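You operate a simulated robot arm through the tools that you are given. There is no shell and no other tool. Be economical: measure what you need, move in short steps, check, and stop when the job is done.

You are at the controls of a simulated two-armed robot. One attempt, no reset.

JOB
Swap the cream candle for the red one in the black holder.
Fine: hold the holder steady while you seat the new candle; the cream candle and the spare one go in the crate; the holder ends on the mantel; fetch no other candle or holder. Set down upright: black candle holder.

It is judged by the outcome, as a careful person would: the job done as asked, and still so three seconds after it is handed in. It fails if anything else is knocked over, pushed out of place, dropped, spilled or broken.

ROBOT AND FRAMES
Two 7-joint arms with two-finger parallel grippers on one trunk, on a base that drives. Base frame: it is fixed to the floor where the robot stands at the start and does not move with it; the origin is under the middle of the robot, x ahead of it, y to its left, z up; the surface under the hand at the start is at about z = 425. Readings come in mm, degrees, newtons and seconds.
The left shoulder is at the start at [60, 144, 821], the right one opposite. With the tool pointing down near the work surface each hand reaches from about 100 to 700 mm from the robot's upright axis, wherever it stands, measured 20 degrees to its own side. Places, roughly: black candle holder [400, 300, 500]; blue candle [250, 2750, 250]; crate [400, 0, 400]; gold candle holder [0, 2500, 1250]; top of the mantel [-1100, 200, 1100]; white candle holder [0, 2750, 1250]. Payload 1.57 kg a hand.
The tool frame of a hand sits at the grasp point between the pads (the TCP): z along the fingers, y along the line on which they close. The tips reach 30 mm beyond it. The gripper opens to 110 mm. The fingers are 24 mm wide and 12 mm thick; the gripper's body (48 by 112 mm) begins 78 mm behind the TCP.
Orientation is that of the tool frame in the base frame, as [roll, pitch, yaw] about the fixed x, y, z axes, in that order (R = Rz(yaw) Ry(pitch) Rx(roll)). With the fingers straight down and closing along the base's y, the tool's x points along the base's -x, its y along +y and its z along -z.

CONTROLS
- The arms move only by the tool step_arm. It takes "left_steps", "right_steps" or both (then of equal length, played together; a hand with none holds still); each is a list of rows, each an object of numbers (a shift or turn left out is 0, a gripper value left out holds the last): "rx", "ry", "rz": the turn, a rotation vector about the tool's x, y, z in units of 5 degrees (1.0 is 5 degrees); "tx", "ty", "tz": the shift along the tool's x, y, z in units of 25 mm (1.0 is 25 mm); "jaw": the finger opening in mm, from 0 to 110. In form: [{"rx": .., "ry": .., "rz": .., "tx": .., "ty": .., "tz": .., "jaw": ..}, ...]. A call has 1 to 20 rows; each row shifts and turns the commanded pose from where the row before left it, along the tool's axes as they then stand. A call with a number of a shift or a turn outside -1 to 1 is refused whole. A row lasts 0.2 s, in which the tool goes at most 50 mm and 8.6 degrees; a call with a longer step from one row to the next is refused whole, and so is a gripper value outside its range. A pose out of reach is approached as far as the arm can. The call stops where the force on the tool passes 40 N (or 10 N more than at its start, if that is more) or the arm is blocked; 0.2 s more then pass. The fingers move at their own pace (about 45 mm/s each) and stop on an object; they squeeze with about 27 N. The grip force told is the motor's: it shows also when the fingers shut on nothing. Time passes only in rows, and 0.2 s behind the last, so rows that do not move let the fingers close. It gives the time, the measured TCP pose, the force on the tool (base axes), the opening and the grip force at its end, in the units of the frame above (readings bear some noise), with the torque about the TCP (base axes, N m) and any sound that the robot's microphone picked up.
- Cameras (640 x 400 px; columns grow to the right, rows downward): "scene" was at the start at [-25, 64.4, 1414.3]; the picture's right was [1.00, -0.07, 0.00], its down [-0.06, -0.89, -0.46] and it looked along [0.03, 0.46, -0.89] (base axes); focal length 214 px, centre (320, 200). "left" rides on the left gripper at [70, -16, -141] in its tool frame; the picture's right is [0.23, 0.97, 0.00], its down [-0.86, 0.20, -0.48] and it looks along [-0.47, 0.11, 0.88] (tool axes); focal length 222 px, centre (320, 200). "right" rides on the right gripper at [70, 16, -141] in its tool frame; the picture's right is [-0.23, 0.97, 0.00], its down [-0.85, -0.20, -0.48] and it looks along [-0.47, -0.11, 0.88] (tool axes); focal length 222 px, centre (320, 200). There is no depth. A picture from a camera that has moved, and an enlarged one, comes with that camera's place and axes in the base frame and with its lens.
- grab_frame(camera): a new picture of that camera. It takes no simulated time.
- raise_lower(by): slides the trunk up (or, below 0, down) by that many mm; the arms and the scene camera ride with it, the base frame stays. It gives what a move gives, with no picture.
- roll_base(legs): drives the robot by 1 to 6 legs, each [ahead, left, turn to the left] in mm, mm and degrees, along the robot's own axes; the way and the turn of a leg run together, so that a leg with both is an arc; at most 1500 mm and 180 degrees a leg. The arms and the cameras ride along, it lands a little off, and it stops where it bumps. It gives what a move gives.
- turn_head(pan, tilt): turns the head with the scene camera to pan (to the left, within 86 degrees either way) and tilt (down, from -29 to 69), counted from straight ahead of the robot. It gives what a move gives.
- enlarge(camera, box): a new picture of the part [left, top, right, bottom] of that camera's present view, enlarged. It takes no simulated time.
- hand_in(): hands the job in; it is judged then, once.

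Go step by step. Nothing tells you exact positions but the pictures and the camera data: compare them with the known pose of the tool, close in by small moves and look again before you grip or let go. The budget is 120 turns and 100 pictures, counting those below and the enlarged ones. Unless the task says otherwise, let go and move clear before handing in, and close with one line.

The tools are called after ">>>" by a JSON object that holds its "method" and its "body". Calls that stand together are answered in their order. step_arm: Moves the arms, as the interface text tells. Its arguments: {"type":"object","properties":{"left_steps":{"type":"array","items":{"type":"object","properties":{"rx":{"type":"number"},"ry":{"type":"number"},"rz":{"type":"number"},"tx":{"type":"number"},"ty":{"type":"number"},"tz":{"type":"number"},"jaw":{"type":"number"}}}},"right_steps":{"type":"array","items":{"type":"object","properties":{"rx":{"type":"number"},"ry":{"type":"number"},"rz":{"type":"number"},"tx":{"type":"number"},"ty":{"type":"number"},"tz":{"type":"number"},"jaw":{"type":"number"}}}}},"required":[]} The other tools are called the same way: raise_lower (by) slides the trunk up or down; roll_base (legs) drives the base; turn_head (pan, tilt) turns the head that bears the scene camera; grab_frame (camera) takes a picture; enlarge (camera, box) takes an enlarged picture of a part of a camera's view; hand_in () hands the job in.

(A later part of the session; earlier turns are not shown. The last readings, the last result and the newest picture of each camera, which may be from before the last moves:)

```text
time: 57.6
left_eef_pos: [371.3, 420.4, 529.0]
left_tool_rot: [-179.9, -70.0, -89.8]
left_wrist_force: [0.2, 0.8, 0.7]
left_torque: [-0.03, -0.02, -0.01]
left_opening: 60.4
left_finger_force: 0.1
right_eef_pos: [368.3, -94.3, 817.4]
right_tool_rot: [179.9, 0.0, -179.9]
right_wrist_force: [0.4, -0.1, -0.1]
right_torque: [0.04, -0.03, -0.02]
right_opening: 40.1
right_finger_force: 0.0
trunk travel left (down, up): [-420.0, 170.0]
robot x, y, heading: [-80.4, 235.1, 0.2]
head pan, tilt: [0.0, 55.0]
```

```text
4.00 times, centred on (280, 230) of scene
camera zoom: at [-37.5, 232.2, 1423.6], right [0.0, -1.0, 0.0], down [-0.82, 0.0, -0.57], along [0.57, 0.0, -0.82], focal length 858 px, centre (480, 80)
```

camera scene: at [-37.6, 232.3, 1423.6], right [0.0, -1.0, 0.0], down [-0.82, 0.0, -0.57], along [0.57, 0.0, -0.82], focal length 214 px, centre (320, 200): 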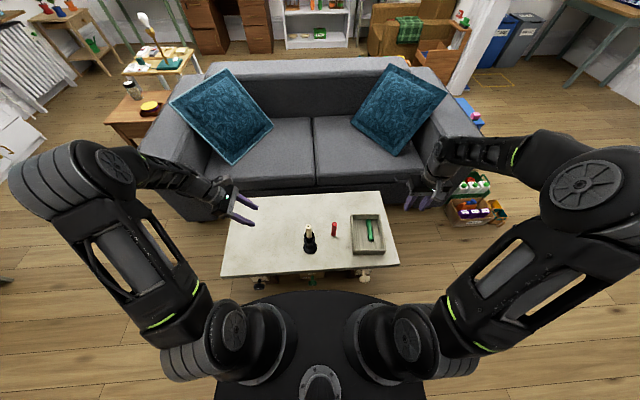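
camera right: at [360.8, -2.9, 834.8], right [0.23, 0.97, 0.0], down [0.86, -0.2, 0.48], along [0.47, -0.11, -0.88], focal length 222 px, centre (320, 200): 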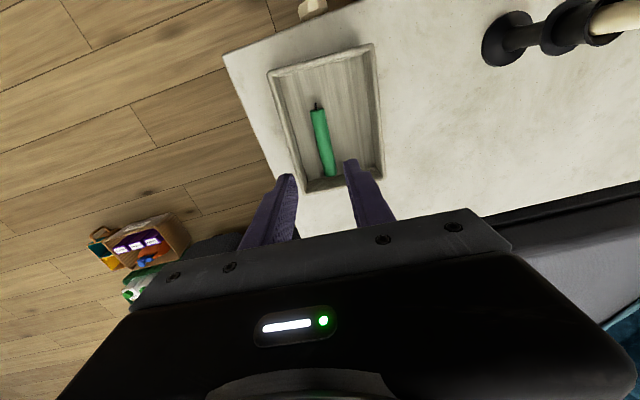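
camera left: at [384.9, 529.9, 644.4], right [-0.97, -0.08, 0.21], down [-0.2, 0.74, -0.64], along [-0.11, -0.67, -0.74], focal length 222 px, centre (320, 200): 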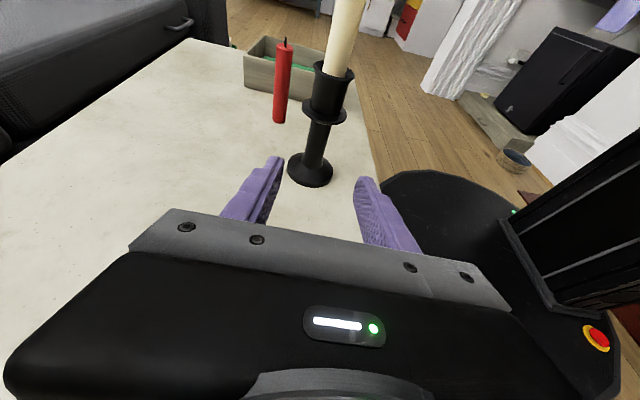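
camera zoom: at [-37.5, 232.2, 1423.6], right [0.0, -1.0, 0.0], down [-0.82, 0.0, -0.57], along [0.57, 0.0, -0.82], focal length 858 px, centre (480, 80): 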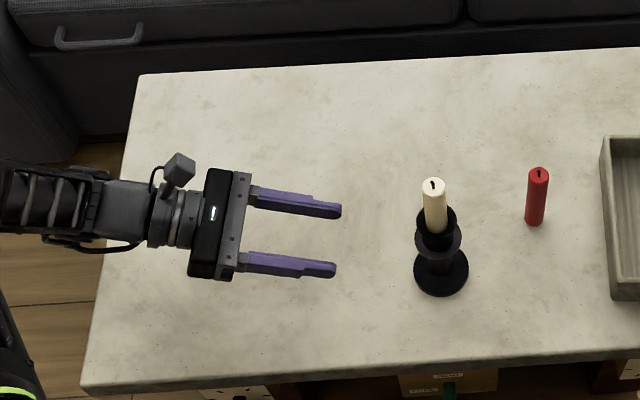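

Alignment in x is good (stem at x≈371, y≈284). Advancing along the tool axis most of the way.

>>> {"method": "step_arm", "body": {"left_steps": [{"tz": 1}, {"tz": 1}, {"tz": 1}, {"tz": 1}]}}

>>> {"method": "grab_frame", "body": {"camera": "left"}}

>>> {"method": "enlarge", "body": {"camera": "scene", "box": [200, 180, 360, 280]}}

```text
time: 58.6
left_eef_pos: [371.1, 327.5, 494.2]
left_tool_rot: [-180.0, -70.0, -89.8]
left_wrist_force: [0.4, -0.3, 0.4]
left_torque: [-0.02, 0.0, 0.01]
left_opening: 60.0
left_finger_force: 0.1
right_eef_pos: [367.7, -93.3, 817.1]
right_tool_rot: [-179.9, 0.0, -179.9]
right_wrist_force: [-0.8, 0.4, -0.7]
right_torque: [0.02, -0.01, 0.02]
right_opening: 39.9
right_finger_force: 0.1
trunk travel left (down, up): [-420.0, 170.0]
robot x, y, heading: [-82.0, 228.7, 0.2]
head pan, tilt: [0.0, 55.0]
```

```text
66 pictures are left
camera left: at [386.2, 436.8, 609.5], right [-0.97, -0.08, 0.21], down [-0.2, 0.74, -0.64], along [-0.11, -0.67, -0.74], focal length 222 px, centre (320, 200)
```

left: 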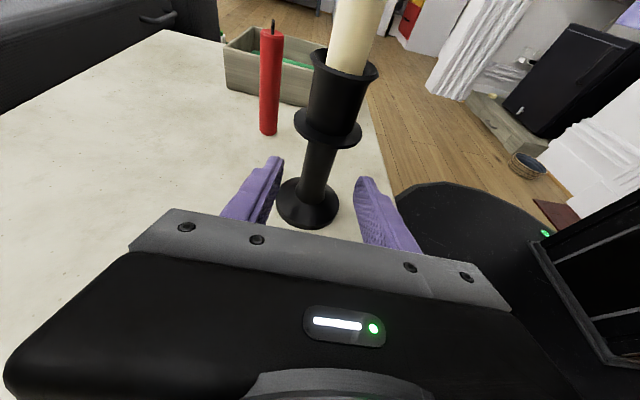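

```text
4.00 times, centred on (280, 230) of scene
camera zoom: at [-37.5, 232.0, 1423.6], right [0.0, -1.0, 0.0], down [-0.82, 0.0, -0.57], along [0.57, 0.0, -0.82], focal length 858 px, centre (480, 80)
```

zoom: 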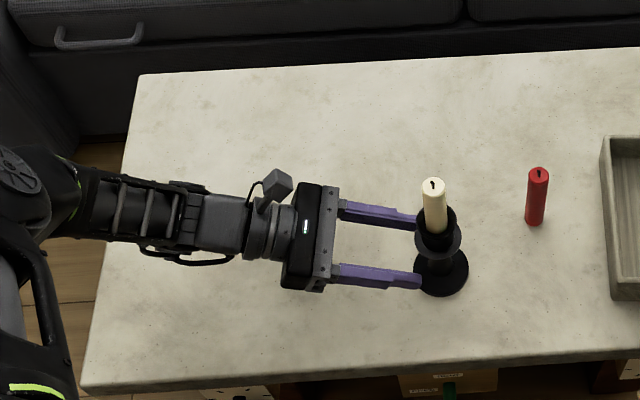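

Stem is between the fingers' line. Advancing the final 45 mm and closing on the stem.

>>> {"method": "step_arm", "body": {"left_steps": [{"tz": 0.9, "ty": -0.04}, {"tz": 0.9}, {"jaw": 10}, {}, {}, {}, {}]}}

>>> {"method": "grab_frame", "body": {"camera": "left"}}

>>> {"method": "enlarge", "body": {"camera": "scene", "box": [240, 190, 380, 280]}}

```text
time: 60.2
left_eef_pos: [373.6, 283.8, 480.5]
left_tool_rot: [-180.0, -70.0, -89.9]
left_wrist_force: [2.0, 0.0, 0.6]
left_torque: [0.04, -0.47, 0.1]
left_opening: 25.8
left_finger_force: 27.1
right_eef_pos: [367.8, -94.6, 818.2]
right_tool_rot: [180.0, 0.0, -179.8]
right_wrist_force: [0.0, -1.4, 0.1]
right_torque: [0.01, -0.01, -0.01]
right_opening: 39.9
right_finger_force: 0.1
trunk travel left (down, up): [-420.0, 170.0]
robot x, y, heading: [-78.3, 229.4, 0.3]
head pan, tilt: [0.0, 55.0]
```

```text
64 pictures are left
camera left: at [387.3, 393.5, 595.2], right [-0.97, -0.08, 0.21], down [-0.2, 0.74, -0.64], along [-0.11, -0.67, -0.74], focal length 222 px, centre (320, 200)
```

left: 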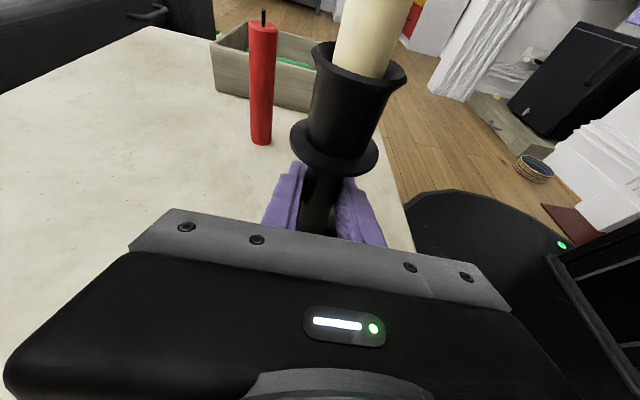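

```text
4.44 times, centred on (310, 235) of scene
camera zoom: at [-37.6, 232.1, 1423.5], right [0.0, -1.0, 0.0], down [-0.82, 0.0, -0.57], along [0.57, 0.0, -0.82], focal length 953 px, centre (364, 44)
```

zoom: 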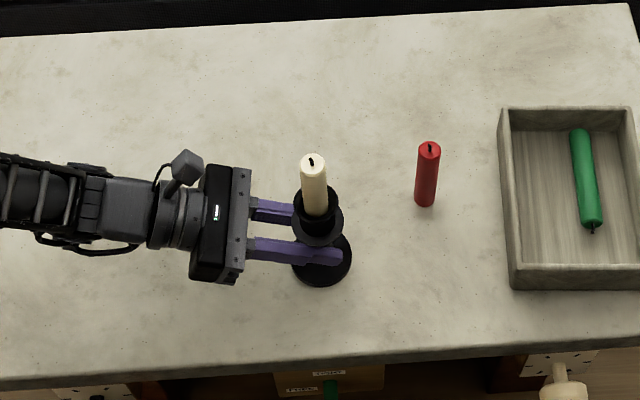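

Stem gripped (26 mm). Right hand returns above the cream candle.

>>> {"method": "step_arm", "body": {"right_steps": [{"ty": 1, "tx": -0.2, "jaw": 70}, {"ty": 1}, {"ty": 1}, {"ty": 1}, {"ty": 1}, {"ty": 1}, {"ty": 1}, {"ty": 1}, {"ty": 1}, {"ty": 1}, {"ty": 1}, {"ty": 1}, {"ty": 1}, {"ty": 1}, {"ty": 1}, {"tz": 1}, {"tz": 1}, {"tz": 1}, {"tz": 1}]}}

>>> {"method": "grab_frame", "body": {"camera": "right"}}

>>> {"method": "grab_frame", "body": {"camera": "left"}}

```text
time: 64.2
left_eef_pos: [372.1, 284.5, 480.7]
left_tool_rot: [-180.0, -70.0, -89.8]
left_wrist_force: [0.6, -0.4, -0.6]
left_torque: [0.04, 0.0, 0.01]
left_opening: 25.5
left_finger_force: 26.6
right_eef_pos: [373.8, 280.6, 718.0]
right_tool_rot: [179.9, 0.0, -179.8]
right_wrist_force: [0.3, 0.8, -0.4]
right_torque: [-0.01, -0.01, 0.03]
right_opening: 69.9
right_finger_force: 0.0
trunk travel left (down, up): [-420.0, 170.0]
robot x, y, heading: [-78.4, 228.9, 0.2]
head pan, tilt: [0.0, 55.0]
```

```text
62 pictures are left
camera right: at [302.9, 297.5, 859.1], right [0.23, 0.97, 0.0], down [0.86, -0.2, 0.48], along [0.47, -0.11, -0.88], focal length 222 px, centre (320, 200)
```

right: 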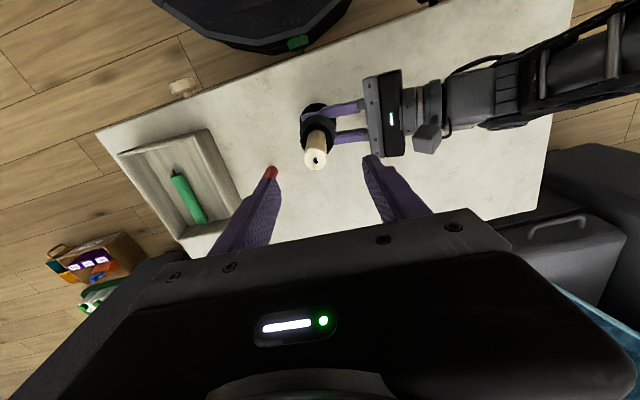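

```text
61 pictures are left
camera left: at [387.4, 393.6, 595.1], right [-0.97, -0.08, 0.21], down [-0.2, 0.74, -0.64], along [-0.11, -0.67, -0.74], focal length 222 px, centre (320, 200)
```

left: 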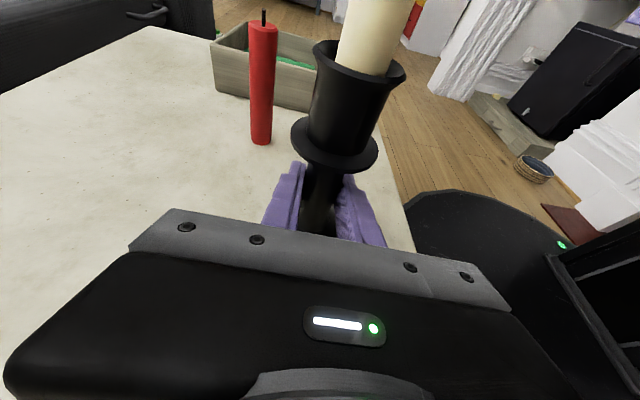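

Cream is centred under the hand. Descending to z 612, closing, and then pulling gently upward.

>>> {"method": "step_arm", "body": {"right_steps": [{"tz": 1}, {"tz": 1}, {"tz": 1}, {"tz": 1}, {"tz": 0.24}, {"jaw": 10}, {}, {}, {}, {}]}}

>>> {"method": "enlarge", "body": {"camera": "scene", "box": [240, 160, 380, 260]}}

>>> {"method": "grab_frame", "body": {"camera": "left"}}

```text
time: 66.4
left_eef_pos: [372.7, 284.5, 480.6]
left_tool_rot: [180.0, -70.0, -89.8]
left_wrist_force: [-2.5, 7.1, 0.7]
left_torque: [-0.54, -0.05, -0.04]
left_opening: 25.5
left_finger_force: 27.0
right_eef_pos: [372.9, 279.7, 612.1]
right_tool_rot: [-180.0, 0.1, -179.9]
right_wrist_force: [2.4, -7.6, -2.0]
right_torque: [-0.44, -0.15, 0.03]
right_opening: 22.5
right_finger_force: 26.9
trunk travel left (down, up): [-420.0, 170.0]
robot x, y, heading: [-78.2, 231.6, 0.3]
head pan, tilt: [0.0, 55.0]
```

```text
4.00 times, centred on (310, 210) of scene
camera zoom: at [-37.4, 232.2, 1423.6], right [0.0, -1.0, 0.0], down [-0.82, 0.0, -0.57], along [0.57, 0.0, -0.82], focal length 858 px, centre (360, 160)
```

zoom: 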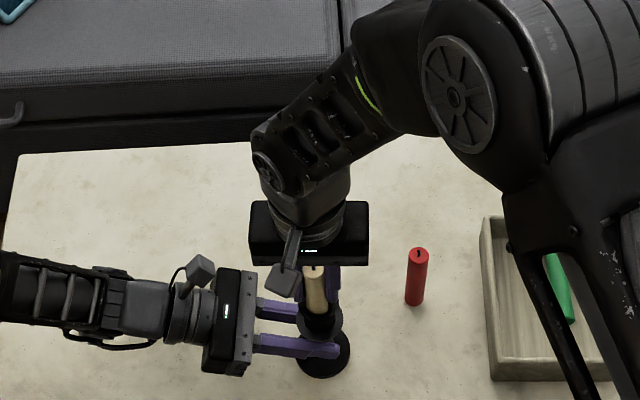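

```text
59 pictures are left
camera left: at [387.3, 394.0, 595.1], right [-0.97, -0.08, 0.21], down [-0.2, 0.74, -0.64], along [-0.11, -0.67, -0.74], focal length 222 px, centre (320, 200)
```

left: 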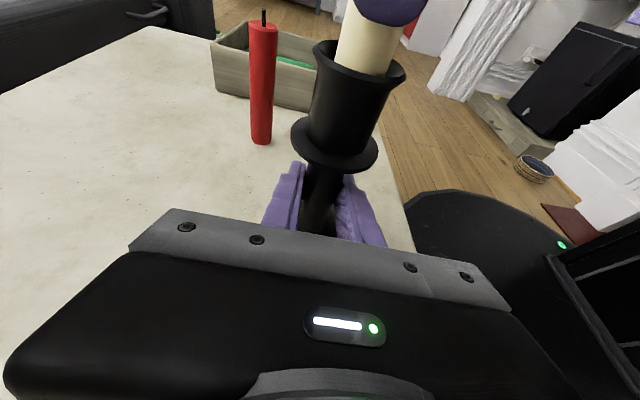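

Cream gripped. Pulling up slowly while the left hand holds.

>>> {"method": "step_arm", "body": {"right_steps": [{"tz": -0.2, "ty": -0.04}, {"tz": -0.2}, {"tz": -0.3}, {"tz": -0.3}, {"tz": -0.3}, {"tz": -0.3}, {"tz": -0.4}]}}

>>> {"method": "grab_frame", "body": {"camera": "left"}}

```text
time: 68.0
left_eef_pos: [372.7, 283.8, 481.0]
left_tool_rot: [179.9, -70.0, -89.7]
left_wrist_force: [-0.2, -0.3, -0.2]
left_torque: [0.05, 0.09, 0.06]
left_opening: 25.7
left_finger_force: 27.2
right_eef_pos: [373.1, 279.8, 661.8]
right_tool_rot: [179.9, 0.1, -180.0]
right_wrist_force: [1.1, -0.2, -0.1]
right_torque: [0.03, 0.0, -0.01]
right_opening: 22.4
right_finger_force: 26.8
trunk travel left (down, up): [-420.0, 170.0]
robot x, y, heading: [-77.9, 232.2, 0.2]
head pan, tilt: [0.0, 55.0]
```

```text
58 pictures are left
camera left: at [387.3, 393.3, 595.1], right [-0.97, -0.08, 0.21], down [-0.2, 0.74, -0.64], along [-0.11, -0.67, -0.74], focal length 222 px, centre (320, 200)
```

left: 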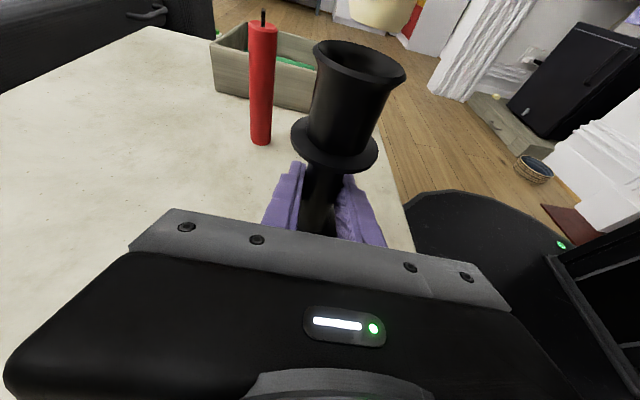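

Cream is free. Carrying it to the crate and tilting.

>>> {"method": "step_arm", "body": {"right_steps": [{"tz": -1}, {"tz": -1}, {"tz": -1}, {"tz": -1}, {"tz": -1}, {"ty": -1, "tx": -0.57}, {"ty": -1, "tx": -0.57}, {"ty": -1, "tx": -0.57}, {"ty": -1, "tx": -0.57}, {"ty": -1, "ry": -1}, {"ty": -1, "ry": -1}, {"ty": -1, "ry": -1}, {"ty": -1, "ry": -1}, {"ty": -1, "ry": -1}, {"ty": -1, "ry": -1}, {"ty": -0.3, "ry": -1}, {"ry": -1}, {"ry": -1}, {"ry": -1}, {"ry": -1}]}}

>>> {"method": "grab_frame", "body": {"camera": "scene"}}

>>> {"method": "grab_frame", "body": {"camera": "right"}}

```text
time: 72.2
left_eef_pos: [373.1, 282.9, 480.0]
left_tool_rot: [180.0, -69.8, -89.8]
left_wrist_force: [0.1, -0.5, 0.2]
left_torque: [-0.01, -0.09, -0.05]
left_opening: 25.6
left_finger_force: 27.2
right_eef_pos: [430.2, 21.4, 785.2]
right_tool_rot: [-180.0, 55.1, -179.8]
right_wrist_force: [-0.3, 0.2, -0.4]
right_torque: [0.04, 0.01, 0.0]
right_opening: 22.7
right_finger_force: 27.3
trunk travel left (down, up): [-420.0, 170.0]
robot x, y, heading: [-76.0, 231.4, 0.4]
head pan, tilt: [0.0, 55.0]
```

```text
57 pictures are left
camera scene: at [-37.4, 231.2, 1423.6], right [0.0, -1.0, 0.0], down [-0.82, 0.0, -0.57], along [0.57, 0.0, -0.82], focal length 214 px, centre (320, 200)
```

scene: 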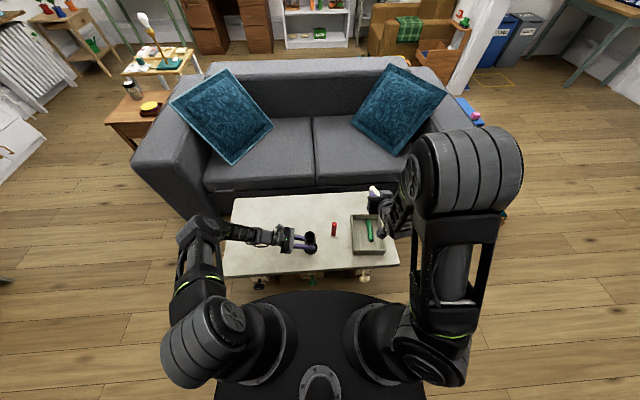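

```text
56 pictures are left
camera right: at [273.6, 37.4, 810.5], right [0.13, 0.97, 0.19], down [0.1, -0.2, 0.98], along [0.99, -0.11, -0.12], focal length 222 px, centre (320, 200)
```

right: 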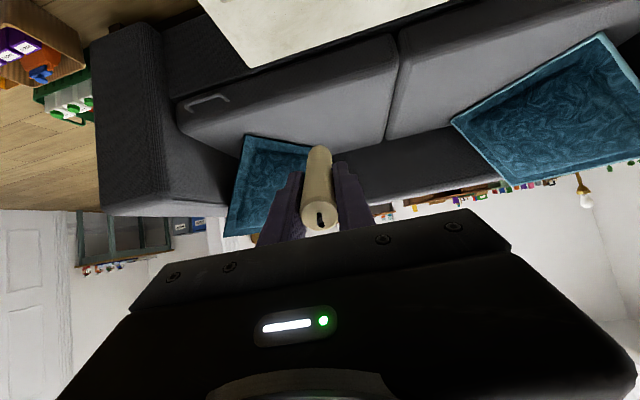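

Same geometry as for green. Lowering into the crate.

>>> {"method": "step_arm", "body": {"right_steps": [{"tx": 0.819, "tz": 0.574}, {"tx": 0.819, "tz": 0.574}, {"tx": 0.819, "tz": 0.574}, {"tx": 0.819, "tz": 0.574}, {"tx": 0.819, "tz": 0.574}, {"tx": 0.819, "tz": 0.574}, {"tx": 0.819, "tz": 0.574}, {"tx": 0.819, "tz": 0.574}, {"tx": 0.819, "tz": 0.574}]}}

>>> {"method": "enlarge", "body": {"camera": "scene", "box": [340, 190, 420, 270]}}

>>> {"method": "grab_frame", "body": {"camera": "right"}}

```text
time: 74.2
left_eef_pos: [372.8, 284.2, 479.4]
left_tool_rot: [179.9, -70.0, -89.8]
left_wrist_force: [0.0, -0.7, -0.2]
left_torque: [0.03, -0.05, -0.01]
left_opening: 25.6
left_finger_force: 27.1
right_eef_pos: [429.0, 21.2, 560.4]
right_tool_rot: [-180.0, 55.0, -179.8]
right_wrist_force: [-1.0, 0.2, -1.3]
right_torque: [-0.02, 0.02, 0.02]
right_opening: 22.5
right_finger_force: 26.6
trunk travel left (down, up): [-420.0, 170.0]
robot x, y, heading: [-82.4, 230.0, 0.2]
head pan, tilt: [0.0, 55.0]
```

```text
5.00 times, centred on (380, 230) of scene
camera zoom: at [-37.4, 232.1, 1423.6], right [0.0, -1.0, 0.0], down [-0.82, 0.0, -0.57], along [0.57, 0.0, -0.82], focal length 1072 px, centre (20, 50)
```

zoom: 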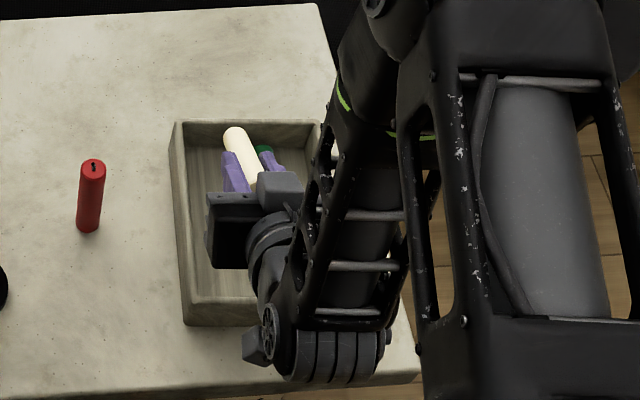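

```text
54 pictures are left
camera right: at [272.2, 38.3, 584.3], right [0.13, 0.97, 0.19], down [0.1, -0.2, 0.97], along [0.99, -0.11, -0.12], focal length 222 px, centre (320, 200)
```

right: 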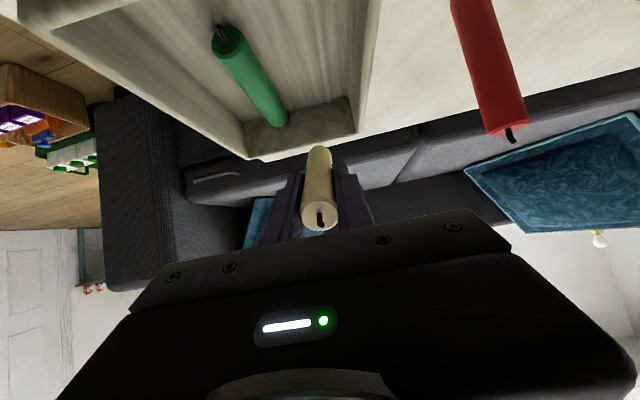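

Good spacing between green and the wall. Lowering to touch.

>>> {"method": "step_arm", "body": {"right_steps": [{"tx": 0.819, "tz": 0.574}, {"tx": 0.819, "tz": 0.574}, {"tx": 0.2, "tz": 0.14}, {"tx": 0.12, "tz": 0.084}, {"tx": 0.1, "tz": 0.07}]}}

```text
time: 75.4
left_eef_pos: [372.8, 285.0, 480.7]
left_tool_rot: [180.0, -70.1, -89.8]
left_wrist_force: [-0.9, 0.0, 0.4]
left_torque: [0.05, -0.02, -0.01]
left_opening: 25.6
left_finger_force: 26.6
right_eef_pos: [431.4, 23.0, 498.4]
right_tool_rot: [-180.0, 54.9, -179.9]
right_wrist_force: [-0.1, 1.2, -0.7]
right_torque: [0.01, -0.03, -0.04]
right_opening: 22.8
right_finger_force: 26.4
trunk travel left (down, up): [-420.0, 170.0]
robot x, y, heading: [-82.5, 231.9, 0.2]
head pan, tilt: [0.0, 55.0]
```

>>> {"method": "step_arm", "body": {"right_steps": [{"tx": 0.1, "tz": 0.07}, {"tx": 0.1, "tz": 0.07}]}}

```text
time: 76.0
left_eef_pos: [370.2, 283.7, 480.9]
left_tool_rot: [-179.9, -70.0, -89.9]
left_wrist_force: [0.0, 0.2, 0.5]
left_torque: [0.06, -0.02, 0.02]
left_opening: 25.7
left_finger_force: 27.2
right_eef_pos: [431.1, 22.0, 494.4]
right_tool_rot: [-180.0, 55.3, -179.9]
right_wrist_force: [-2.8, -0.6, 13.7]
right_torque: [0.0, -0.62, -0.02]
right_opening: 22.5
right_finger_force: 27.4
trunk travel left (down, up): [-420.0, 170.0]
robot x, y, heading: [-81.2, 231.9, 0.1]
head pan, tilt: [0.0, 55.0]
```

The cream candle touches the crate floor. Releasing, then rising.

>>> {"method": "step_arm", "body": {"right_steps": [{"jaw": 40}, {}, {}, {}, {}, {"tx": -0.819, "tz": -0.574}, {"tx": -0.819, "tz": -0.574}, {"tx": -0.819, "tz": -0.574}, {"tx": -0.819, "tz": -0.574}, {"tx": -0.819, "tz": -0.574}, {"tx": -0.819, "tz": -0.574}, {"tx": -0.819, "tz": -0.574}, {"tx": -0.819, "tz": -0.574}]}}

>>> {"method": "step_arm", "body": {"right_steps": [{"ry": 1}, {"ry": 1}, {"ry": 1}, {"ry": 1}, {"ry": 1}, {"ry": 1}, {"ry": 1}, {"ry": 1}, {"ry": 1}, {"ry": 1}, {"ry": 1}, {"ty": 1, "jaw": 70}, {"ty": 1}, {"ty": 1}, {"ty": 1}, {"ty": 1}, {"ty": 0.7, "tx": -0.4}]}}

>>> {"method": "grab_frame", "body": {"camera": "right"}}

>>> {"method": "enlarge", "body": {"camera": "scene", "box": [260, 180, 420, 280]}}

```text
time: 78.8
left_eef_pos: [372.6, 284.8, 481.2]
left_tool_rot: [179.9, -69.9, -89.8]
left_wrist_force: [-0.8, 0.2, -0.3]
left_torque: [0.19, 0.02, 0.02]
left_opening: 25.6
left_finger_force: 27.2
right_eef_pos: [429.8, 23.2, 693.5]
right_tool_rot: [179.9, 54.9, -179.9]
right_wrist_force: [0.3, 0.8, -0.5]
right_torque: [0.02, -0.03, 0.01]
right_opening: 40.0
right_finger_force: 0.2
trunk travel left (down, up): [-420.0, 170.0]
robot x, y, heading: [-78.8, 232.7, 0.2]
head pan, tilt: [0.0, 55.0]
```

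```text
time: 82.4
left_eef_pos: [372.6, 285.5, 479.2]
left_tool_rot: [180.0, -69.9, -89.8]
left_wrist_force: [0.1, 0.7, 0.5]
left_torque: [0.1, -0.08, 0.03]
left_opening: 25.4
left_finger_force: 27.1
right_eef_pos: [441.1, 165.4, 692.6]
right_tool_rot: [179.9, 0.0, 180.0]
right_wrist_force: [0.1, 0.1, 0.7]
right_torque: [0.0, 0.03, -0.01]
right_opening: 70.1
right_finger_force: 0.0
trunk travel left (down, up): [-420.0, 170.0]
robot x, y, heading: [-81.5, 231.0, 0.1]
head pan, tilt: [0.0, 55.0]
```

```text
53 pictures are left
camera right: at [370.3, 181.4, 833.5], right [0.22, 0.97, 0.0], down [0.86, -0.2, 0.48], along [0.47, -0.11, -0.88], focal length 222 px, centre (320, 200)
```

right: 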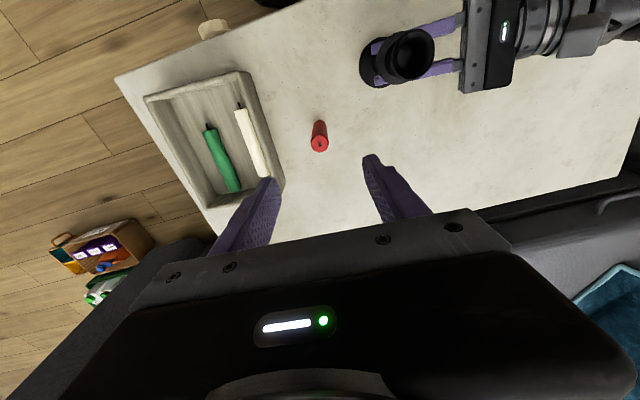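

```text
4.00 times, centred on (340, 230) of scene
camera zoom: at [-37.5, 232.3, 1423.6], right [0.0, -1.0, 0.0], down [-0.82, 0.0, -0.57], along [0.57, 0.0, -0.82], focal length 858 px, centre (240, 80)
```

zoom: 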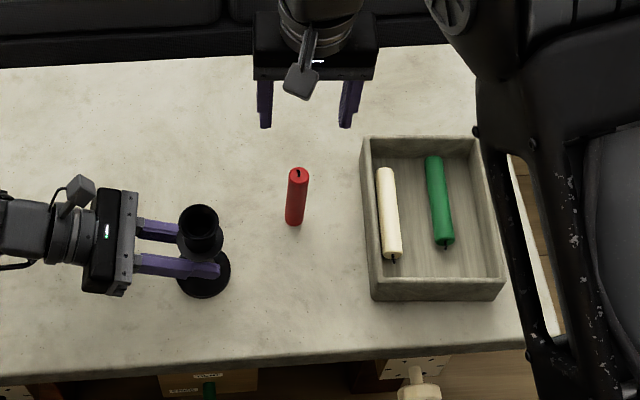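

Both old candles lie in the crate. Picking up red, gripped 89 mm above its bottom.

>>> {"method": "step_arm", "body": {"right_steps": [{"tz": 1}, {"tz": 1}, {"tz": 1}, {"tz": 1}, {"tz": 1}, {"tz": 1}, {"tz": 1}, {"tz": 0.15}]}}

>>> {"method": "enlarge", "body": {"camera": "right", "box": [200, 80, 440, 230]}}

```text
time: 84.2
left_eef_pos: [372.0, 284.1, 481.0]
left_tool_rot: [180.0, -70.0, -89.9]
left_wrist_force: [-0.9, -0.2, 0.2]
left_torque: [0.06, -0.01, -0.03]
left_opening: 25.6
left_finger_force: 26.9
right_eef_pos: [440.7, 164.5, 514.1]
right_tool_rot: [179.9, 0.1, -179.8]
right_wrist_force: [-0.1, -0.3, -0.1]
right_torque: [0.02, 0.02, 0.05]
right_opening: 70.2
right_finger_force: 0.0
trunk travel left (down, up): [-420.0, 170.0]
robot x, y, heading: [-80.1, 229.4, 0.4]
head pan, tilt: [0.0, 55.0]
```

```text
2.67 times, centred on (320, 155) of right
camera zoom: at [370.3, 180.8, 655.4], right [0.23, 0.97, 0.0], down [0.85, -0.2, 0.48], along [0.47, -0.11, -0.88], focal length 592 px, centre (320, 320)
```

zoom: 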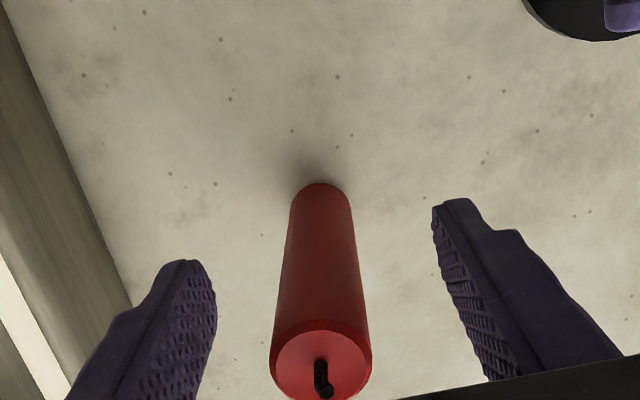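

Closing on red, lifting and moving over the cup.

>>> {"method": "step_arm", "body": {"right_steps": [{"jaw": 10}, {}, {}, {}, {}, {"tz": -1}, {"tz": -1}, {"tz": -1}, {"tz": -1}, {"tz": -1}, {"tz": -1}, {"tz": -1}, {"tz": -1}, {"ty": 0.92, "tx": 0.54}, {"ty": 0.92, "tx": 0.54}, {"ty": 0.92, "tx": 0.54}, {"ty": 0.92, "tx": 0.54}, {"ty": 0.92, "tx": 0.54}]}}

>>> {"method": "enlarge", "body": {"camera": "right", "box": [200, 60, 440, 210]}}

>>> {"method": "enlarge", "body": {"camera": "scene", "box": [270, 180, 350, 260]}}

>>> {"method": "grab_frame", "body": {"camera": "left"}}

```text
time: 88.0
left_eef_pos: [372.0, 285.2, 479.7]
left_tool_rot: [179.9, -69.9, -89.8]
left_wrist_force: [-0.9, 1.1, 0.8]
left_torque: [0.21, -0.02, 0.04]
left_opening: 25.6
left_finger_force: 26.9
right_eef_pos: [374.6, 280.4, 714.9]
right_tool_rot: [-180.0, 0.0, -179.9]
right_wrist_force: [0.5, -0.1, -0.5]
right_torque: [-0.04, -0.01, 0.04]
right_opening: 22.5
right_finger_force: 27.2
trunk travel left (down, up): [-420.0, 170.0]
robot x, y, heading: [-77.4, 231.0, 0.4]
head pan, tilt: [0.0, 55.0]
```

```text
2.67 times, centred on (320, 135) of right
camera zoom: at [303.8, 295.0, 856.4], right [0.23, 0.97, 0.0], down [0.86, -0.2, 0.48], along [0.47, -0.11, -0.88], focal length 592 px, centre (320, 373)
```

zoom: 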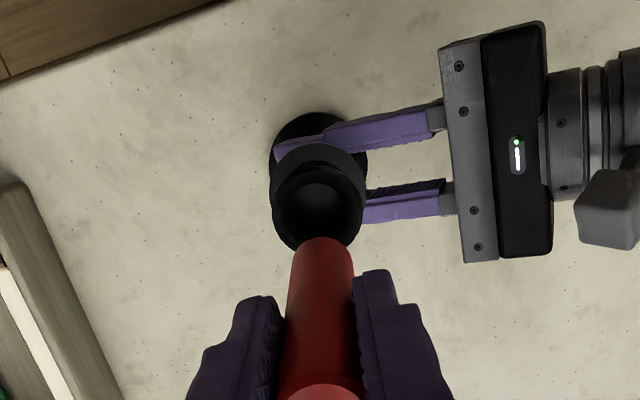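

```text
5.00 times, centred on (310, 220) of scene
camera zoom: at [-37.5, 232.3, 1423.6], right [0.0, -1.0, 0.0], down [-0.82, 0.0, -0.57], along [0.57, 0.0, -0.82], focal length 1072 px, centre (370, 100)
```

zoom: 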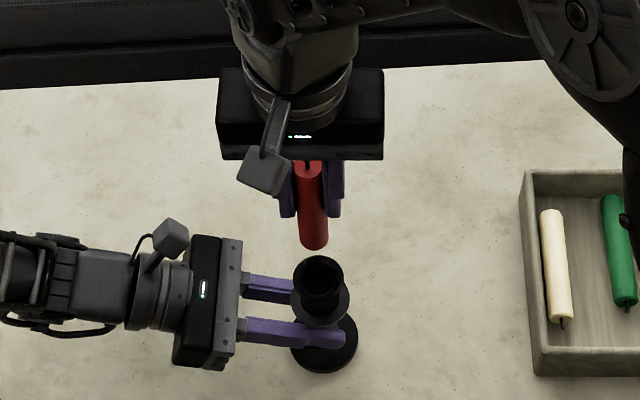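

```text
48 pictures are left
camera left: at [387.3, 393.7, 595.2], right [-0.97, -0.08, 0.21], down [-0.2, 0.74, -0.64], along [-0.11, -0.67, -0.74], focal length 222 px, centre (320, 200)
```

left: 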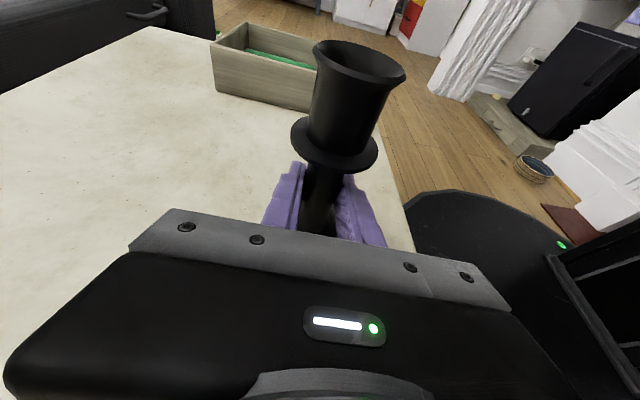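

Aligning red over where the cream candle sat (373, 279.7) and lowering to just above the rim.

>>> {"method": "step_arm", "body": {"right_steps": [{"tx": 0.06, "ty": -0.04, "tz": 0.8}, {"tz": 0.8}, {"tz": 0.4}]}}

>>> {"method": "enlarge", "body": {"camera": "left", "box": [260, 0, 460, 125]}}

>>> {"method": "enlarge", "body": {"camera": "scene", "box": [290, 210, 330, 250]}}

>>> {"method": "enlarge", "body": {"camera": "right", "box": [260, 90, 380, 165]}}

```text
time: 88.8
left_eef_pos: [372.8, 284.3, 480.4]
left_tool_rot: [179.8, -70.0, -89.8]
left_wrist_force: [-0.8, 1.3, -1.4]
left_torque: [0.13, -0.01, 0.04]
left_opening: 25.6
left_finger_force: 27.1
right_eef_pos: [372.0, 278.9, 664.2]
right_tool_rot: [-180.0, 0.2, -179.9]
right_wrist_force: [-0.7, 0.1, -0.3]
right_torque: [0.03, -0.01, 0.0]
right_opening: 22.7
right_finger_force: 27.4
trunk travel left (down, up): [-420.0, 170.0]
robot x, y, heading: [-79.8, 232.3, 0.1]
head pan, tilt: [0.0, 55.0]
```

```text
3.20 times, centred on (360, 62) of left
camera zoom: at [387.3, 393.7, 595.2], right [-0.97, -0.08, 0.21], down [-0.2, 0.74, -0.64], along [-0.11, -0.67, -0.74], focal length 711 px, centre (192, 640)
```

zoom: 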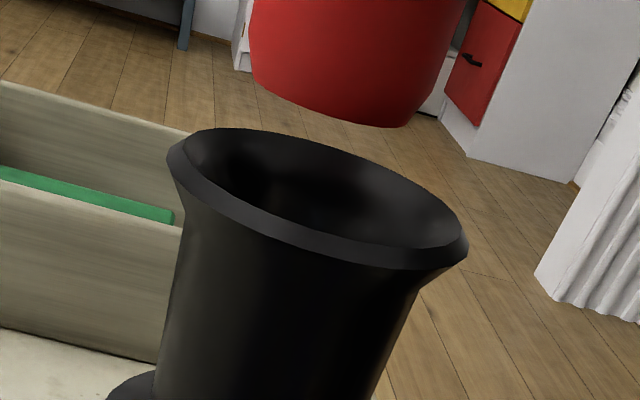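

```text
10.00 times, centred on (310, 230) of scene
camera zoom: at [-37.5, 232.3, 1423.6], right [0.0, -1.0, 0.0], down [-0.82, 0.0, -0.57], along [0.57, 0.0, -0.82], focal length 2145 px, centre (420, -100)
```

zoom: 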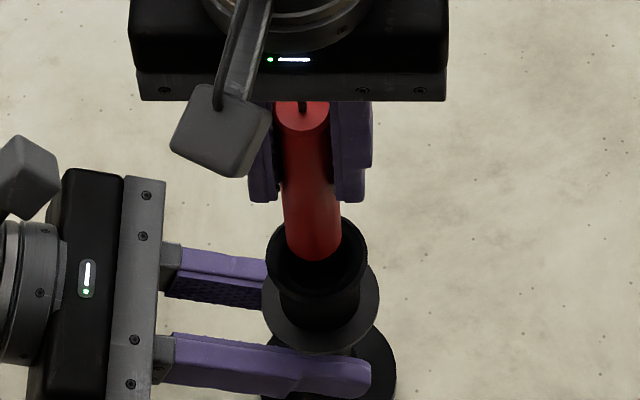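

```text
5.33 times, centred on (320, 128) of right
camera zoom: at [300.9, 294.6, 805.7], right [0.23, 0.97, 0.0], down [0.85, -0.2, 0.48], along [0.47, -0.11, -0.88], focal length 1185 px, centre (320, 587)
```

zoom: 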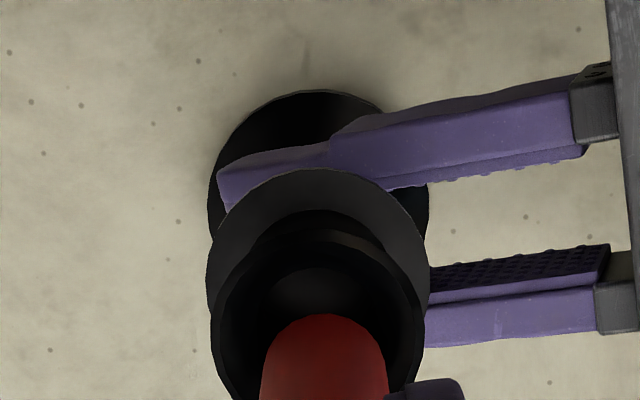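

Red is above the funnel-shaped rim, well centred. Lowering slowly, watching the force.

>>> {"method": "step_arm", "body": {"right_steps": [{"tz": 0.3}, {"tz": 0.2}, {"tz": 0.2}, {"tz": 0.2}, {"tz": 0.2}]}}

>>> {"method": "enlarge", "body": {"camera": "left", "box": [260, 0, 460, 125]}}

```text
time: 90.0
left_eef_pos: [372.4, 284.4, 481.3]
left_tool_rot: [-179.9, -70.0, -90.0]
left_wrist_force: [0.9, 2.0, -1.4]
left_torque: [0.45, -0.17, -0.03]
left_opening: 25.7
left_finger_force: 26.7
right_eef_pos: [371.0, 278.7, 636.7]
right_tool_rot: [-180.0, 0.0, -179.9]
right_wrist_force: [0.6, 0.8, 4.3]
right_torque: [0.1, -0.09, 0.03]
right_opening: 23.1
right_finger_force: 11.6
trunk travel left (down, up): [-420.0, 170.0]
robot x, y, heading: [-76.4, 233.3, 0.0]
head pan, tilt: [0.0, 55.0]
```

```text
3.20 times, centred on (360, 62) of left
camera zoom: at [387.2, 393.9, 595.3], right [-0.97, -0.08, 0.21], down [-0.2, 0.74, -0.64], along [-0.11, -0.67, -0.74], focal length 711 px, centre (192, 640)
```

zoom: 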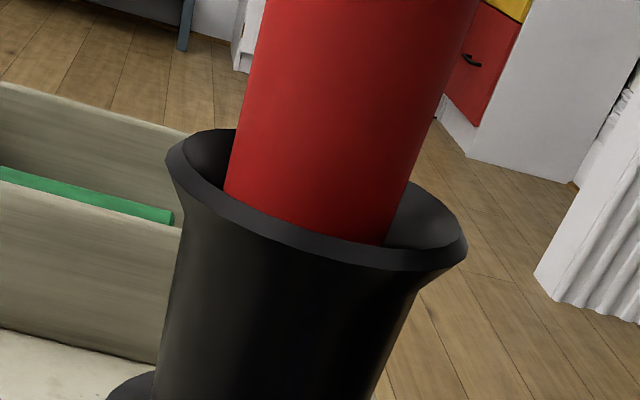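

Light contact inside the cup; I check centring in y from the other cameras.

>>> {"method": "enlarge", "body": {"camera": "right", "box": [260, 100, 380, 175]}}

>>> {"method": "enlarge", "body": {"camera": "scene", "box": [295, 215, 327, 245]}}

```text
5.33 times, centred on (320, 138) of right
camera zoom: at [300.0, 294.5, 778.0], right [0.22, 0.97, 0.0], down [0.85, -0.2, 0.48], along [0.47, -0.11, -0.88], focal length 1185 px, centre (320, 533)
```

zoom: 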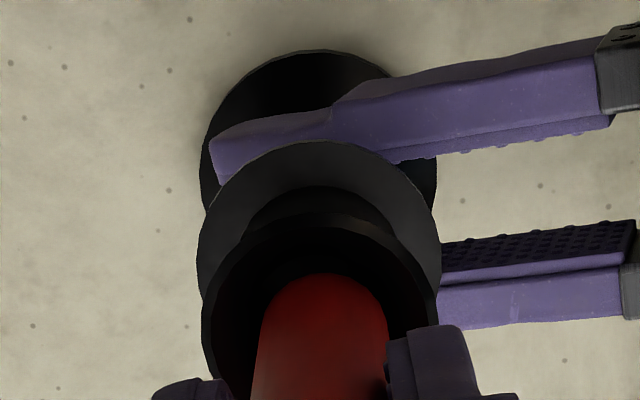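

```text
13.33 times, centred on (311, 230) of scene
camera zoom: at [-37.7, 232.4, 1423.5], right [0.0, -1.0, 0.0], down [-0.82, 0.0, -0.57], along [0.57, 0.0, -0.82], focal length 2860 px, centre (440, -200)
```

zoom: 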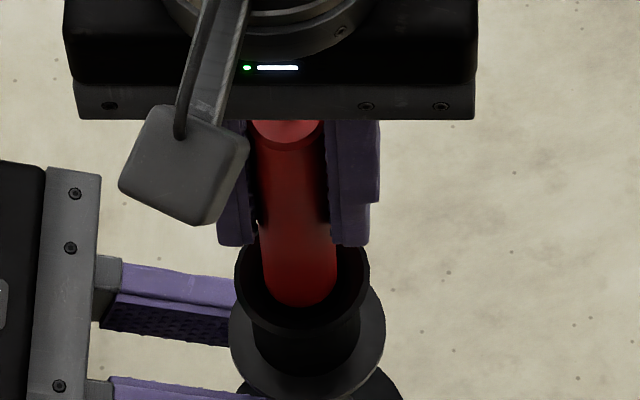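

Centred in both directions. Continuing downward gently.

>>> {"method": "step_arm", "body": {"right_steps": [{"tz": 0.12}, {"tz": 0.12}, {"tz": 0.12}]}}

```text
time: 90.8
left_eef_pos: [371.6, 285.1, 480.8]
left_tool_rot: [-179.9, -69.9, -89.9]
left_wrist_force: [3.0, -0.7, -2.6]
left_torque: [0.38, 0.03, -0.05]
left_opening: 25.4
left_finger_force: 26.9
right_eef_pos: [370.4, 276.9, 628.3]
right_tool_rot: [179.9, 0.1, -179.9]
right_wrist_force: [-1.1, 0.5, 19.8]
right_torque: [0.19, -0.15, 0.02]
right_opening: 22.5
right_finger_force: 26.7
trunk travel left (down, up): [-420.0, 170.0]
robot x, y, heading: [-80.9, 228.6, 0.2]
head pan, tilt: [0.0, 55.0]
```

Force rises 12 mm before the expected depth. Lifting a few mm and re-reading for an offset.

>>> {"method": "step_arm", "body": {"right_steps": [{"tz": -0.3}, {}]}}

>>> {"method": "enlarge", "body": {"camera": "left", "box": [260, 0, 460, 125]}}

>>> {"method": "enlarge", "body": {"camera": "right", "box": [260, 100, 380, 175]}}

```text
time: 91.4
left_eef_pos: [372.6, 283.5, 481.4]
left_tool_rot: [179.9, -70.2, -89.8]
left_wrist_force: [-0.1, -1.6, -0.5]
left_torque: [0.0, 0.0, 0.01]
left_opening: 25.5
left_finger_force: 26.9
right_eef_pos: [371.0, 277.9, 634.9]
right_tool_rot: [180.0, 0.0, -179.8]
right_wrist_force: [0.5, 1.3, -0.3]
right_torque: [0.01, 0.0, 0.02]
right_opening: 22.7
right_finger_force: 27.3
trunk travel left (down, up): [-420.0, 170.0]
robot x, y, heading: [-80.4, 230.3, 0.2]
head pan, tilt: [0.0, 55.0]
```

```text
3.20 times, centred on (360, 62) of left
camera zoom: at [387.1, 393.3, 595.3], right [-0.97, -0.08, 0.21], down [-0.2, 0.74, -0.64], along [-0.11, -0.67, -0.74], focal length 711 px, centre (192, 640)
```

zoom: 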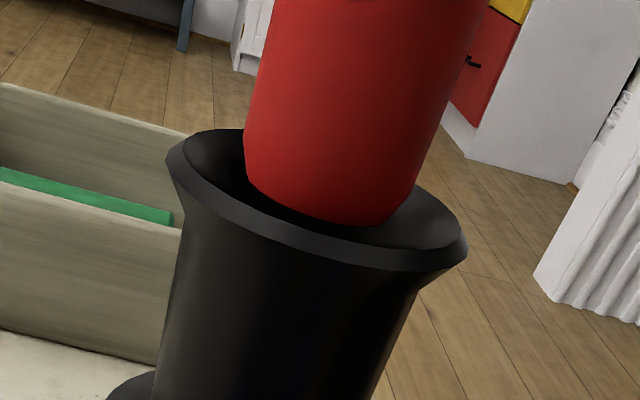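

```text
5.33 times, centred on (320, 138) of right
camera zoom: at [299.8, 294.3, 776.4], right [0.23, 0.97, 0.0], down [0.86, -0.2, 0.48], along [0.47, -0.11, -0.88], focal length 1185 px, centre (320, 533)
```

zoom: 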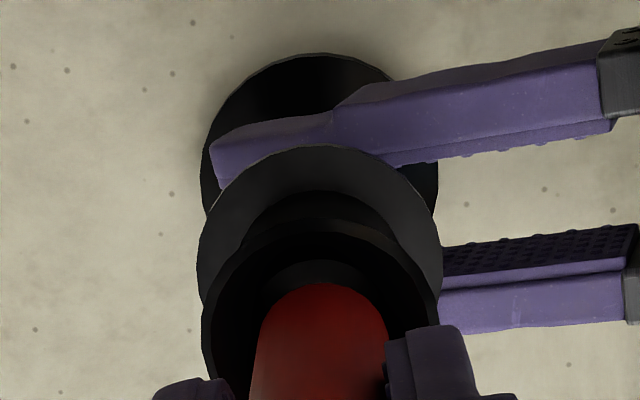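

The candle slipped up in the grip: it is catching on an inner ledge. Raising slightly to look into the cup for the socket's true centre.

>>> {"method": "step_arm", "body": {"right_steps": [{"tz": -0.8}, {}]}}

>>> {"method": "enlarge", "body": {"camera": "right", "box": [290, 110, 350, 160]}}

>>> {"method": "enlarge", "body": {"camera": "scene", "box": [300, 220, 324, 240]}}

>>> {"method": "enlarge", "body": {"camera": "left", "box": [300, 10, 420, 90]}}

```text
time: 92.0
left_eef_pos: [371.3, 284.5, 480.3]
left_tool_rot: [-180.0, -70.0, -89.8]
left_wrist_force: [-1.3, -0.2, 0.4]
left_torque: [0.09, 0.04, 0.03]
left_opening: 25.4
left_finger_force: 26.4
right_eef_pos: [369.7, 277.0, 655.4]
right_tool_rot: [180.0, 0.0, -179.8]
right_wrist_force: [-0.1, -0.1, -0.1]
right_torque: [0.01, 0.01, 0.01]
right_opening: 22.7
right_finger_force: 27.1
trunk travel left (down, up): [-420.0, 170.0]
robot x, y, heading: [-81.6, 232.5, 0.0]
head pan, tilt: [0.0, 55.0]
```

```text
8.00 times, centred on (320, 135) of right
camera zoom: at [299.3, 294.9, 797.2], right [0.23, 0.97, 0.0], down [0.86, -0.2, 0.48], along [0.47, -0.11, -0.88], focal length 1777 px, centre (320, 720)
```

zoom: 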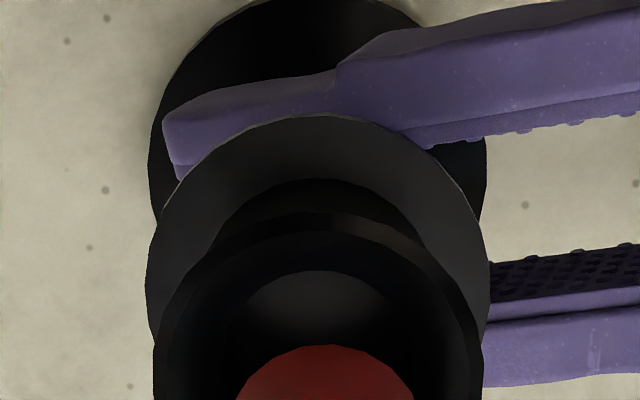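

```text
16.00 times, centred on (312, 230) of scene
camera zoom: at [-37.7, 232.1, 1423.6], right [0.0, -1.0, 0.0], down [-0.82, 0.0, -0.57], along [0.57, 0.0, -0.82], focal length 3432 px, centre (448, -280)
```

zoom: 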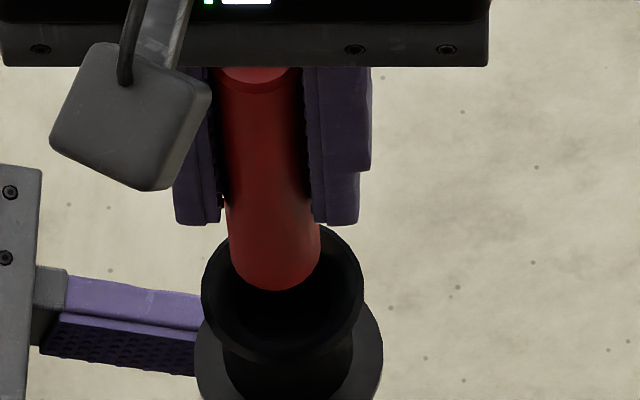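

```text
5.00 times, centred on (360, 50) of left
camera zoom: at [387.2, 393.5, 595.4], right [-0.97, -0.08, 0.21], down [-0.2, 0.74, -0.64], along [-0.11, -0.67, -0.74], focal length 1111 px, centre (120, 950)
```

zoom: 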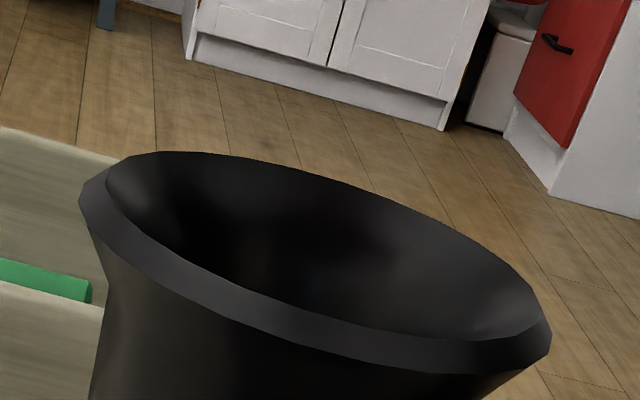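

From the rim comparison, the candle sits about 1.7 mm too far toward −x and 0.7 mm toward +y. Correcting and lowering gently again.

>>> {"method": "step_arm", "body": {"right_steps": [{"tx": -0.07, "ty": -0.03}, {"tz": 0.4}, {"tz": 0.4}, {"tz": 0.1}, {"tz": 0.1}, {"tz": 0.1}]}}

>>> {"method": "enlarge", "body": {"camera": "left", "box": [260, 0, 460, 125]}}

```text
time: 93.4
left_eef_pos: [372.5, 284.7, 481.0]
left_tool_rot: [180.0, -70.0, -89.8]
left_wrist_force: [6.1, -2.4, -1.2]
left_torque: [-0.2, 0.57, -0.03]
left_opening: 25.4
left_finger_force: 27.1
right_eef_pos: [372.1, 276.7, 628.8]
right_tool_rot: [180.0, 0.0, -179.9]
right_wrist_force: [-7.6, -0.5, 14.2]
right_torque: [-0.04, 0.48, 0.0]
right_opening: 22.7
right_finger_force: 27.2
trunk travel left (down, up): [-420.0, 170.0]
robot x, y, heading: [-80.7, 230.3, 0.2]
head pan, tilt: [0.0, 55.0]
```

```text
3.20 times, centred on (360, 62) of left
camera zoom: at [387.4, 393.5, 595.6], right [-0.97, -0.08, 0.21], down [-0.2, 0.74, -0.64], along [-0.11, -0.67, -0.74], focal length 711 px, centre (192, 640)
```

zoom: 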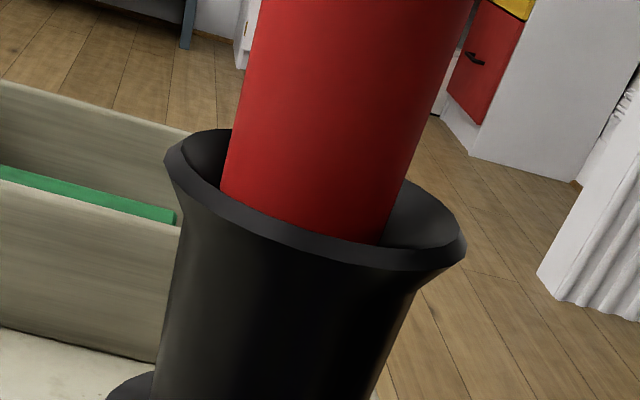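

Now the reaction pushes toward −x, so the candle's +x edge touches; the y-moment vanished. Lifting 3 mm, shifting back −2 mm in x, and pressing lightly.

>>> {"method": "step_arm", "body": {"right_steps": [{"tz": -0.16}, {"tx": 0.08}, {"tz": 0.08}, {"tz": 0.08}, {"tz": 0.06}]}}

```text
time: 94.6
left_eef_pos: [372.9, 285.1, 480.4]
left_tool_rot: [-179.9, -69.9, -89.9]
left_wrist_force: [5.9, -1.3, -2.1]
left_torque: [-0.14, -0.02, -0.03]
left_opening: 25.6
left_finger_force: 26.7
right_eef_pos: [371.5, 278.7, 626.5]
right_tool_rot: [179.9, 0.1, -179.9]
right_wrist_force: [-3.1, -4.2, 20.0]
right_torque: [-0.21, -0.06, 0.0]
right_opening: 23.1
right_finger_force: 27.0
trunk travel left (down, up): [-420.0, 170.0]
robot x, y, heading: [-79.4, 229.4, 0.1]
head pan, tilt: [0.0, 55.0]
```

Contact is still at the +x side. Shifting a further −1.5 mm in x and −0.5 mm in y.

>>> {"method": "step_arm", "body": {"right_steps": [{"tz": -0.2}, {"tx": 0.06, "ty": -0.02}, {"tz": 0.1}, {"tz": 0.08}, {"tz": 0.06}]}}

>>> {"method": "enlarge", "body": {"camera": "left", "box": [260, 0, 460, 125]}}

>>> {"method": "enlarge", "body": {"camera": "scene", "box": [300, 220, 324, 240]}}

```text
time: 95.8
left_eef_pos: [371.4, 285.1, 481.7]
left_tool_rot: [-179.9, -69.9, -89.9]
left_wrist_force: [2.8, -1.3, -0.7]
left_torque: [0.25, -0.13, 0.0]
left_opening: 25.5
left_finger_force: 26.8
right_eef_pos: [368.7, 276.0, 627.3]
right_tool_rot: [179.9, 0.3, -179.9]
right_wrist_force: [-0.8, -1.8, 17.8]
right_torque: [-0.19, 0.29, 0.0]
right_opening: 22.8
right_finger_force: 27.1
trunk travel left (down, up): [-420.0, 170.0]
robot x, y, heading: [-80.5, 230.9, 0.3]
head pan, tilt: [0.0, 55.0]
```

```text
3.20 times, centred on (360, 62) of left
camera zoom: at [386.8, 393.3, 595.5], right [-0.97, -0.08, 0.21], down [-0.2, 0.74, -0.64], along [-0.11, -0.67, -0.74], focal length 711 px, centre (192, 640)
```

zoom: 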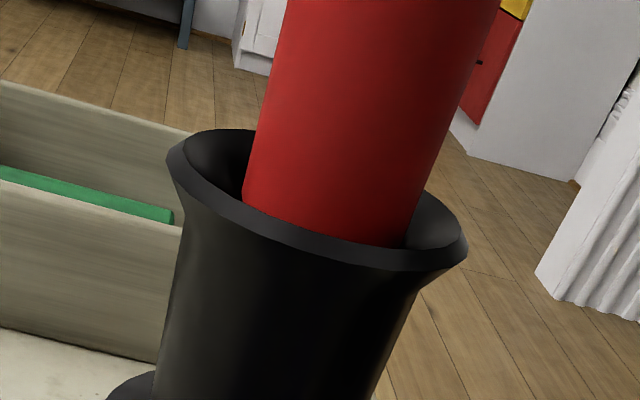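

```text
16.00 times, centred on (312, 230) of scene
camera zoom: at [-38.6, 231.8, 1423.8], right [0.0, -1.0, 0.0], down [-0.82, 0.0, -0.57], along [0.57, 0.0, -0.82], focal length 3432 px, centre (448, -280)
```

zoom: 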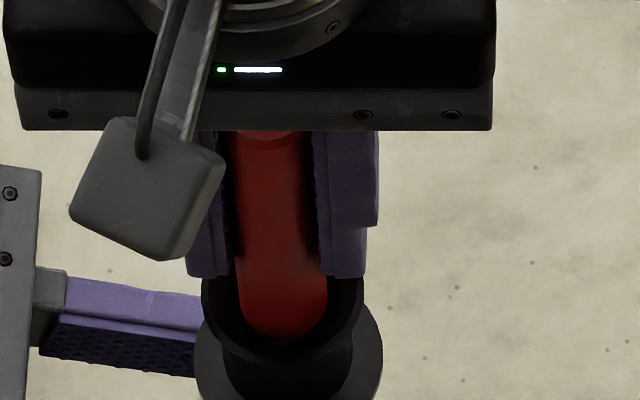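

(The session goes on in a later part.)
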